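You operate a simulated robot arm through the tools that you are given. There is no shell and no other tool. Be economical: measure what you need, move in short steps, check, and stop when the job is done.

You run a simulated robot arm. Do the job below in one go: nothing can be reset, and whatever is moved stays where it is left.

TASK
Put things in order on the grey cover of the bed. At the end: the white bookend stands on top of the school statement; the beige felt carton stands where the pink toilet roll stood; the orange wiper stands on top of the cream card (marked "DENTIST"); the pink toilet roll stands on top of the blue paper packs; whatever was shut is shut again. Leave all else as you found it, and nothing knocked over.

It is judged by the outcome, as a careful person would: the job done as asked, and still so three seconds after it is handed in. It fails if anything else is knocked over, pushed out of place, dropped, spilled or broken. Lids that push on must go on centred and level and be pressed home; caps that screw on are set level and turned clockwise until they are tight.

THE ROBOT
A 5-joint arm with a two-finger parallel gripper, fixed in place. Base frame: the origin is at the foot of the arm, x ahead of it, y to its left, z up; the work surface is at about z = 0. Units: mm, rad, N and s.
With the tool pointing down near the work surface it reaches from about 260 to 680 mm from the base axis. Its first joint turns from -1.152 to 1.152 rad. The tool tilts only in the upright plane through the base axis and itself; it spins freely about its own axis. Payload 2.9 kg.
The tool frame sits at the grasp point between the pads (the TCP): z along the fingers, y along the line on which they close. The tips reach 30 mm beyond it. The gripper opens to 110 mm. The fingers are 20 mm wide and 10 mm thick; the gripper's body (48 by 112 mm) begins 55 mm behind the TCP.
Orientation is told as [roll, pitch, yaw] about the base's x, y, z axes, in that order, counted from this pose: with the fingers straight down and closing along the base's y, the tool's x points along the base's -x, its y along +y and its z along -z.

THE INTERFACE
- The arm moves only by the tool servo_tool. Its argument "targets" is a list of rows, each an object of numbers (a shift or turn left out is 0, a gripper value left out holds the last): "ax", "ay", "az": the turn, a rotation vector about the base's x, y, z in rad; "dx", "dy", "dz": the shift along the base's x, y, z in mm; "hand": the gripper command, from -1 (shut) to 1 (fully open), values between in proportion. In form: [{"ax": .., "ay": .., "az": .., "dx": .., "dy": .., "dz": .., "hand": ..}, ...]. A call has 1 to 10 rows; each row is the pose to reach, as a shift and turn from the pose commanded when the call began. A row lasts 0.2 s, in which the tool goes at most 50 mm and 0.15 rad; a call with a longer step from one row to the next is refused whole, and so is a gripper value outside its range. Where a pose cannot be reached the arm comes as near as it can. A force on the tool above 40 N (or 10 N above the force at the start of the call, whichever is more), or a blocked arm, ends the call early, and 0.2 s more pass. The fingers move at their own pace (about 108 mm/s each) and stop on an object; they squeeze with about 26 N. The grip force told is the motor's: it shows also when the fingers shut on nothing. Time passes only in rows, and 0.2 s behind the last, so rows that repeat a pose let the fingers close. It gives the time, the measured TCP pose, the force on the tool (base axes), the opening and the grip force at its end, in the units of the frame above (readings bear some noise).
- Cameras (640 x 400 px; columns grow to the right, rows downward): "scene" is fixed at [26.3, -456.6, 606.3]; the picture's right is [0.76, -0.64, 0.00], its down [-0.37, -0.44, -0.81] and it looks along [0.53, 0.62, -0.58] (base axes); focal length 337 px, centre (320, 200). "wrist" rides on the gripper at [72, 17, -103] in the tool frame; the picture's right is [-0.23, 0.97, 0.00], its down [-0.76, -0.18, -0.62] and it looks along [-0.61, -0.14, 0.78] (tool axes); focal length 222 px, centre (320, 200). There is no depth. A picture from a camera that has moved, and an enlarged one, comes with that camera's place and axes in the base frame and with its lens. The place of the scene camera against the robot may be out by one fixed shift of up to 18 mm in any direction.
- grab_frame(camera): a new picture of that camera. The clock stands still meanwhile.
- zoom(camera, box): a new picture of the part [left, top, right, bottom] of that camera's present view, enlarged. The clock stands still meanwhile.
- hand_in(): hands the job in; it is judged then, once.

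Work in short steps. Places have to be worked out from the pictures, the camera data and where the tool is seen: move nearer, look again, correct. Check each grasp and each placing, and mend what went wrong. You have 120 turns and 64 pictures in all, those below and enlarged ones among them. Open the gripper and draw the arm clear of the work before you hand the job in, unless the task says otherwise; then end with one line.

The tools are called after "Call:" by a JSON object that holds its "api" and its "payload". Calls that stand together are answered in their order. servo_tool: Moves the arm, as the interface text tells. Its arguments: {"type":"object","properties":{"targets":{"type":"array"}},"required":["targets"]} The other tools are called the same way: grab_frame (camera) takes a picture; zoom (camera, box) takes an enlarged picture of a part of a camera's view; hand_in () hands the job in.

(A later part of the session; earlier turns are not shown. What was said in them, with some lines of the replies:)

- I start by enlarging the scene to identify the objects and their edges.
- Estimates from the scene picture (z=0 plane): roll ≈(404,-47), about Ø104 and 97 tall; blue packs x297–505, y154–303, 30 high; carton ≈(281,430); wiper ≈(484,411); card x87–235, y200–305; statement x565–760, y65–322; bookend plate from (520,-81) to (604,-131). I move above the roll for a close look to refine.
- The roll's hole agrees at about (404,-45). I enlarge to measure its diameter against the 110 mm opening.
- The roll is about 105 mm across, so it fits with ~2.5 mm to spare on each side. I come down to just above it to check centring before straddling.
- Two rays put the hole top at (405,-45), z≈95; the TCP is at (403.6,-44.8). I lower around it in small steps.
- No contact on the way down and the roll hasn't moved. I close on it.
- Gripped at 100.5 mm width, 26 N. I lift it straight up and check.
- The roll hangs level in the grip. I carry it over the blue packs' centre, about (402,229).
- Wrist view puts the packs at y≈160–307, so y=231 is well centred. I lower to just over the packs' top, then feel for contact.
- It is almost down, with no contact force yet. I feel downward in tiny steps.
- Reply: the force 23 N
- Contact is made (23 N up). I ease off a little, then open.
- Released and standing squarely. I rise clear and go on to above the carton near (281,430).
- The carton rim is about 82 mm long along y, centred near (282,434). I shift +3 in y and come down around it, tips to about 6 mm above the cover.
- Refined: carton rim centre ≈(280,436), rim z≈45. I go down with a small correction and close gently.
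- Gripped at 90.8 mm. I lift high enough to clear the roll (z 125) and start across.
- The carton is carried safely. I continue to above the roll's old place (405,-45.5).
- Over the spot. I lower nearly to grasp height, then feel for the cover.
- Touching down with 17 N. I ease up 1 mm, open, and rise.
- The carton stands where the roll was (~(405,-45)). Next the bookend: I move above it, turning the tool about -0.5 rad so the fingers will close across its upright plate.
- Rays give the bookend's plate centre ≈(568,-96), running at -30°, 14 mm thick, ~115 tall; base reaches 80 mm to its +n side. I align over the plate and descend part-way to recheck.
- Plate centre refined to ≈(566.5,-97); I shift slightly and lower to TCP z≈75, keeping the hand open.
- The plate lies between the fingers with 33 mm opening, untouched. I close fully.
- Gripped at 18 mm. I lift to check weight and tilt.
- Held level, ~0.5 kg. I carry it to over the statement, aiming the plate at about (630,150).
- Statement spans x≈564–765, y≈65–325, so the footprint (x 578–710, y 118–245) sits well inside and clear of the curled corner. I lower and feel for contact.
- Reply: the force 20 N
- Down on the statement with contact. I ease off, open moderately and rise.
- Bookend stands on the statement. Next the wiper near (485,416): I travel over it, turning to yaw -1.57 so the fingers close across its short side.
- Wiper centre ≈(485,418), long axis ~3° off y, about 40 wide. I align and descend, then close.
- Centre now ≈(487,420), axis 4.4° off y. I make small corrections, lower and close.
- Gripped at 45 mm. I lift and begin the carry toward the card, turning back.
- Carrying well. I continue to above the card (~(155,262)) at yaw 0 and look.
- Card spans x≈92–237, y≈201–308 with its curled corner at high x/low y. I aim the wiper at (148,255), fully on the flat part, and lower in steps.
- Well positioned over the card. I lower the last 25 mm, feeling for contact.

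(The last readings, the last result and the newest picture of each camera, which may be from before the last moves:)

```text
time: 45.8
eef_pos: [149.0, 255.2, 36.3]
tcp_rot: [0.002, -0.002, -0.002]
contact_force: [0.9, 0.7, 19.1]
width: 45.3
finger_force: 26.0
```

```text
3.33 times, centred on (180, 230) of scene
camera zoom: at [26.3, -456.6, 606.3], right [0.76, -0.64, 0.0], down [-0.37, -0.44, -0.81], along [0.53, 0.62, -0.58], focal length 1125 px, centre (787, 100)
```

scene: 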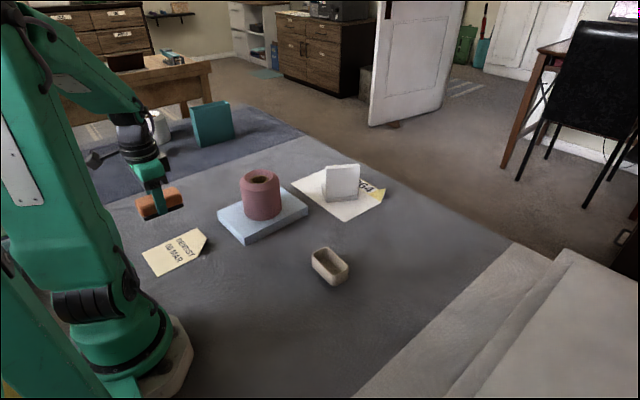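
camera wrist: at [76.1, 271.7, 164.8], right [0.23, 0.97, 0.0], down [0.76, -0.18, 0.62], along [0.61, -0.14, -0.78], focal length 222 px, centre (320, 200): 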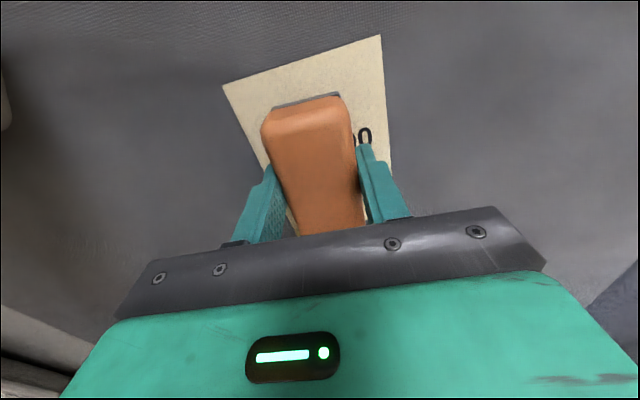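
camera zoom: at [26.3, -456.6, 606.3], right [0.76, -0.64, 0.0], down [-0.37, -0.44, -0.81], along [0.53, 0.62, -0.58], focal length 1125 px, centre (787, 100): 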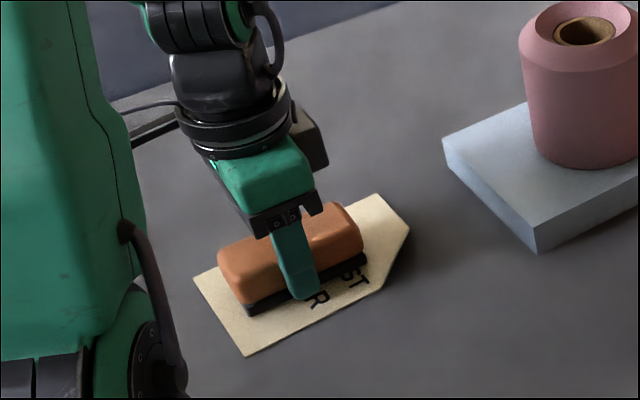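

Contact, sitting on the card. I ease off, open a little, and rise.

Call:
{"api": "servo_tool", "payload": {"targets": [{"dz": 1}, {"dz": 1, "hand": 0.0}, {"dz": 1, "hand": 0.2}, {"dz": 1, "hand": 0.2}, {"dz": 35}, {"dz": 80}, {"dz": 125}, {"dx": 20, "dy": 15, "dz": 160}, {"dx": 50, "dy": 40, "dz": 185}, {"dx": 50, "dy": 40, "dz": 185}]}}

Call:
{"api": "grab_frame", "payload": {"camera": "scene"}}

Call:
{"api": "grab_frame", "payload": {"camera": "wrist"}}

```text
time: 48.0
eef_pos: [198.0, 294.1, 222.5]
tcp_rot: [-0.001, 0.001, -0.002]
contact_force: [0.2, 0.0, -0.9]
width: 66.2
finger_force: 0.1
```

```text
20 pictures are left
```

scene: 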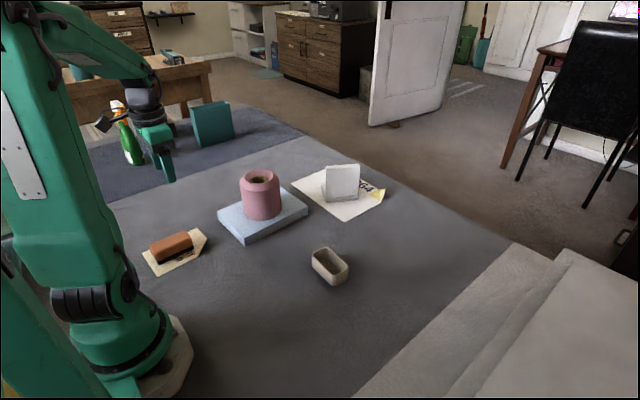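

```text
19 pictures are left
camera wrist: at [125.7, 312.0, 324.9], right [0.23, 0.97, 0.0], down [0.76, -0.18, 0.62], along [0.61, -0.14, -0.78], focal length 222 px, centre (320, 200)
```

wrist: 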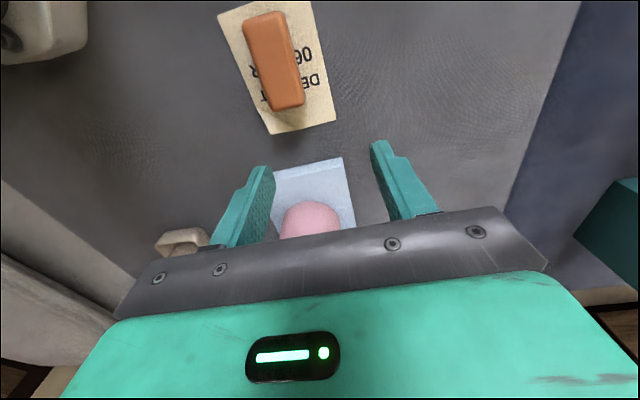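

All four are placed. One enlarged check of the arrangement before handing in; the gripper is open and the arm clear.

Call:
{"api": "zoom", "payload": {"camera": "scene", "box": [130, 140, 400, 300]}}

Call:
{"api": "zoom", "payload": {"camera": "scene", "box": [280, 150, 400, 230]}}

Call:
{"api": "zoom", "payload": {"camera": "scene", "box": [130, 210, 230, 290]}}

```text
2.37 times, centred on (265, 220) of scene
camera zoom: at [26.3, -456.6, 606.3], right [0.76, -0.64, 0.0], down [-0.37, -0.44, -0.81], along [0.53, 0.62, -0.58], focal length 800 px, centre (450, 153)
```

zoom: 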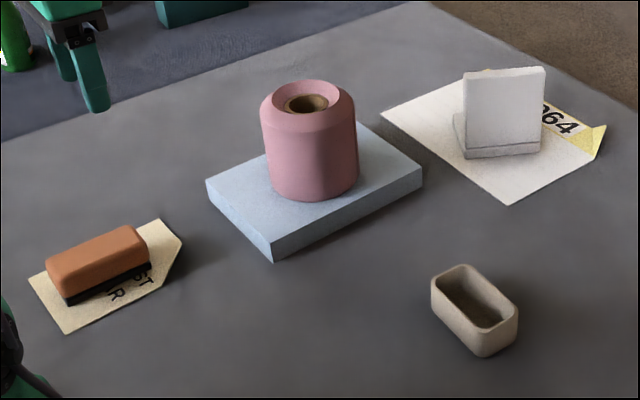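

```text
5.00 times, centred on (340, 190) of scene
camera zoom: at [26.3, -456.6, 606.3], right [0.76, -0.64, 0.0], down [-0.37, -0.44, -0.81], along [0.53, 0.62, -0.58], focal length 1687 px, centre (220, 250)
```

zoom: 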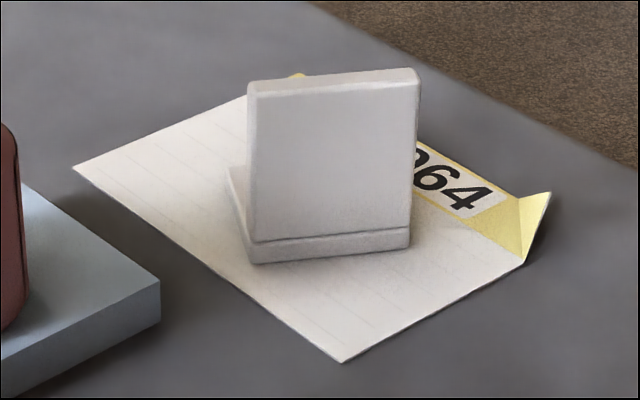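

```text
5.00 times, centred on (180, 250) of scene
camera zoom: at [26.3, -456.6, 606.3], right [0.76, -0.64, 0.0], down [-0.37, -0.44, -0.81], along [0.53, 0.62, -0.58], focal length 1687 px, centre (1020, -50)
```

zoom: 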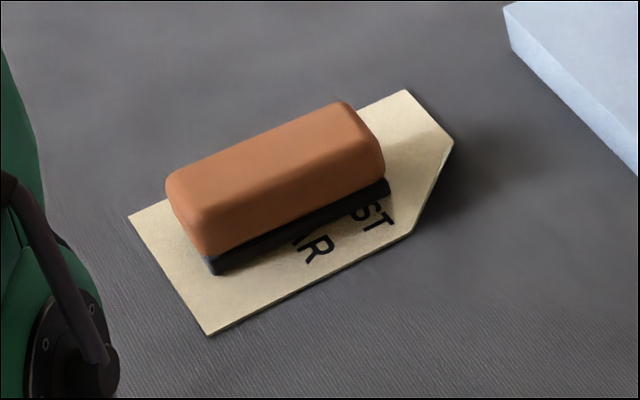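

Everything stands level and wholly on its support, nothing else has moved, and the hand is open and clear. I hand in.

Call:
{"api": "hand_in", "payload": {}}

```text
The job is handed in.
```

I placed all four things as asked, handed the job in, and saw nothing else moved or knocked over: the bookend is on the school statement, the felt carton where the toilet roll stood, the wiper on the DENTIST card, and the toilet roll on the blue paper packs. I saw nothing that had been shut, so nothing needed shutting again.
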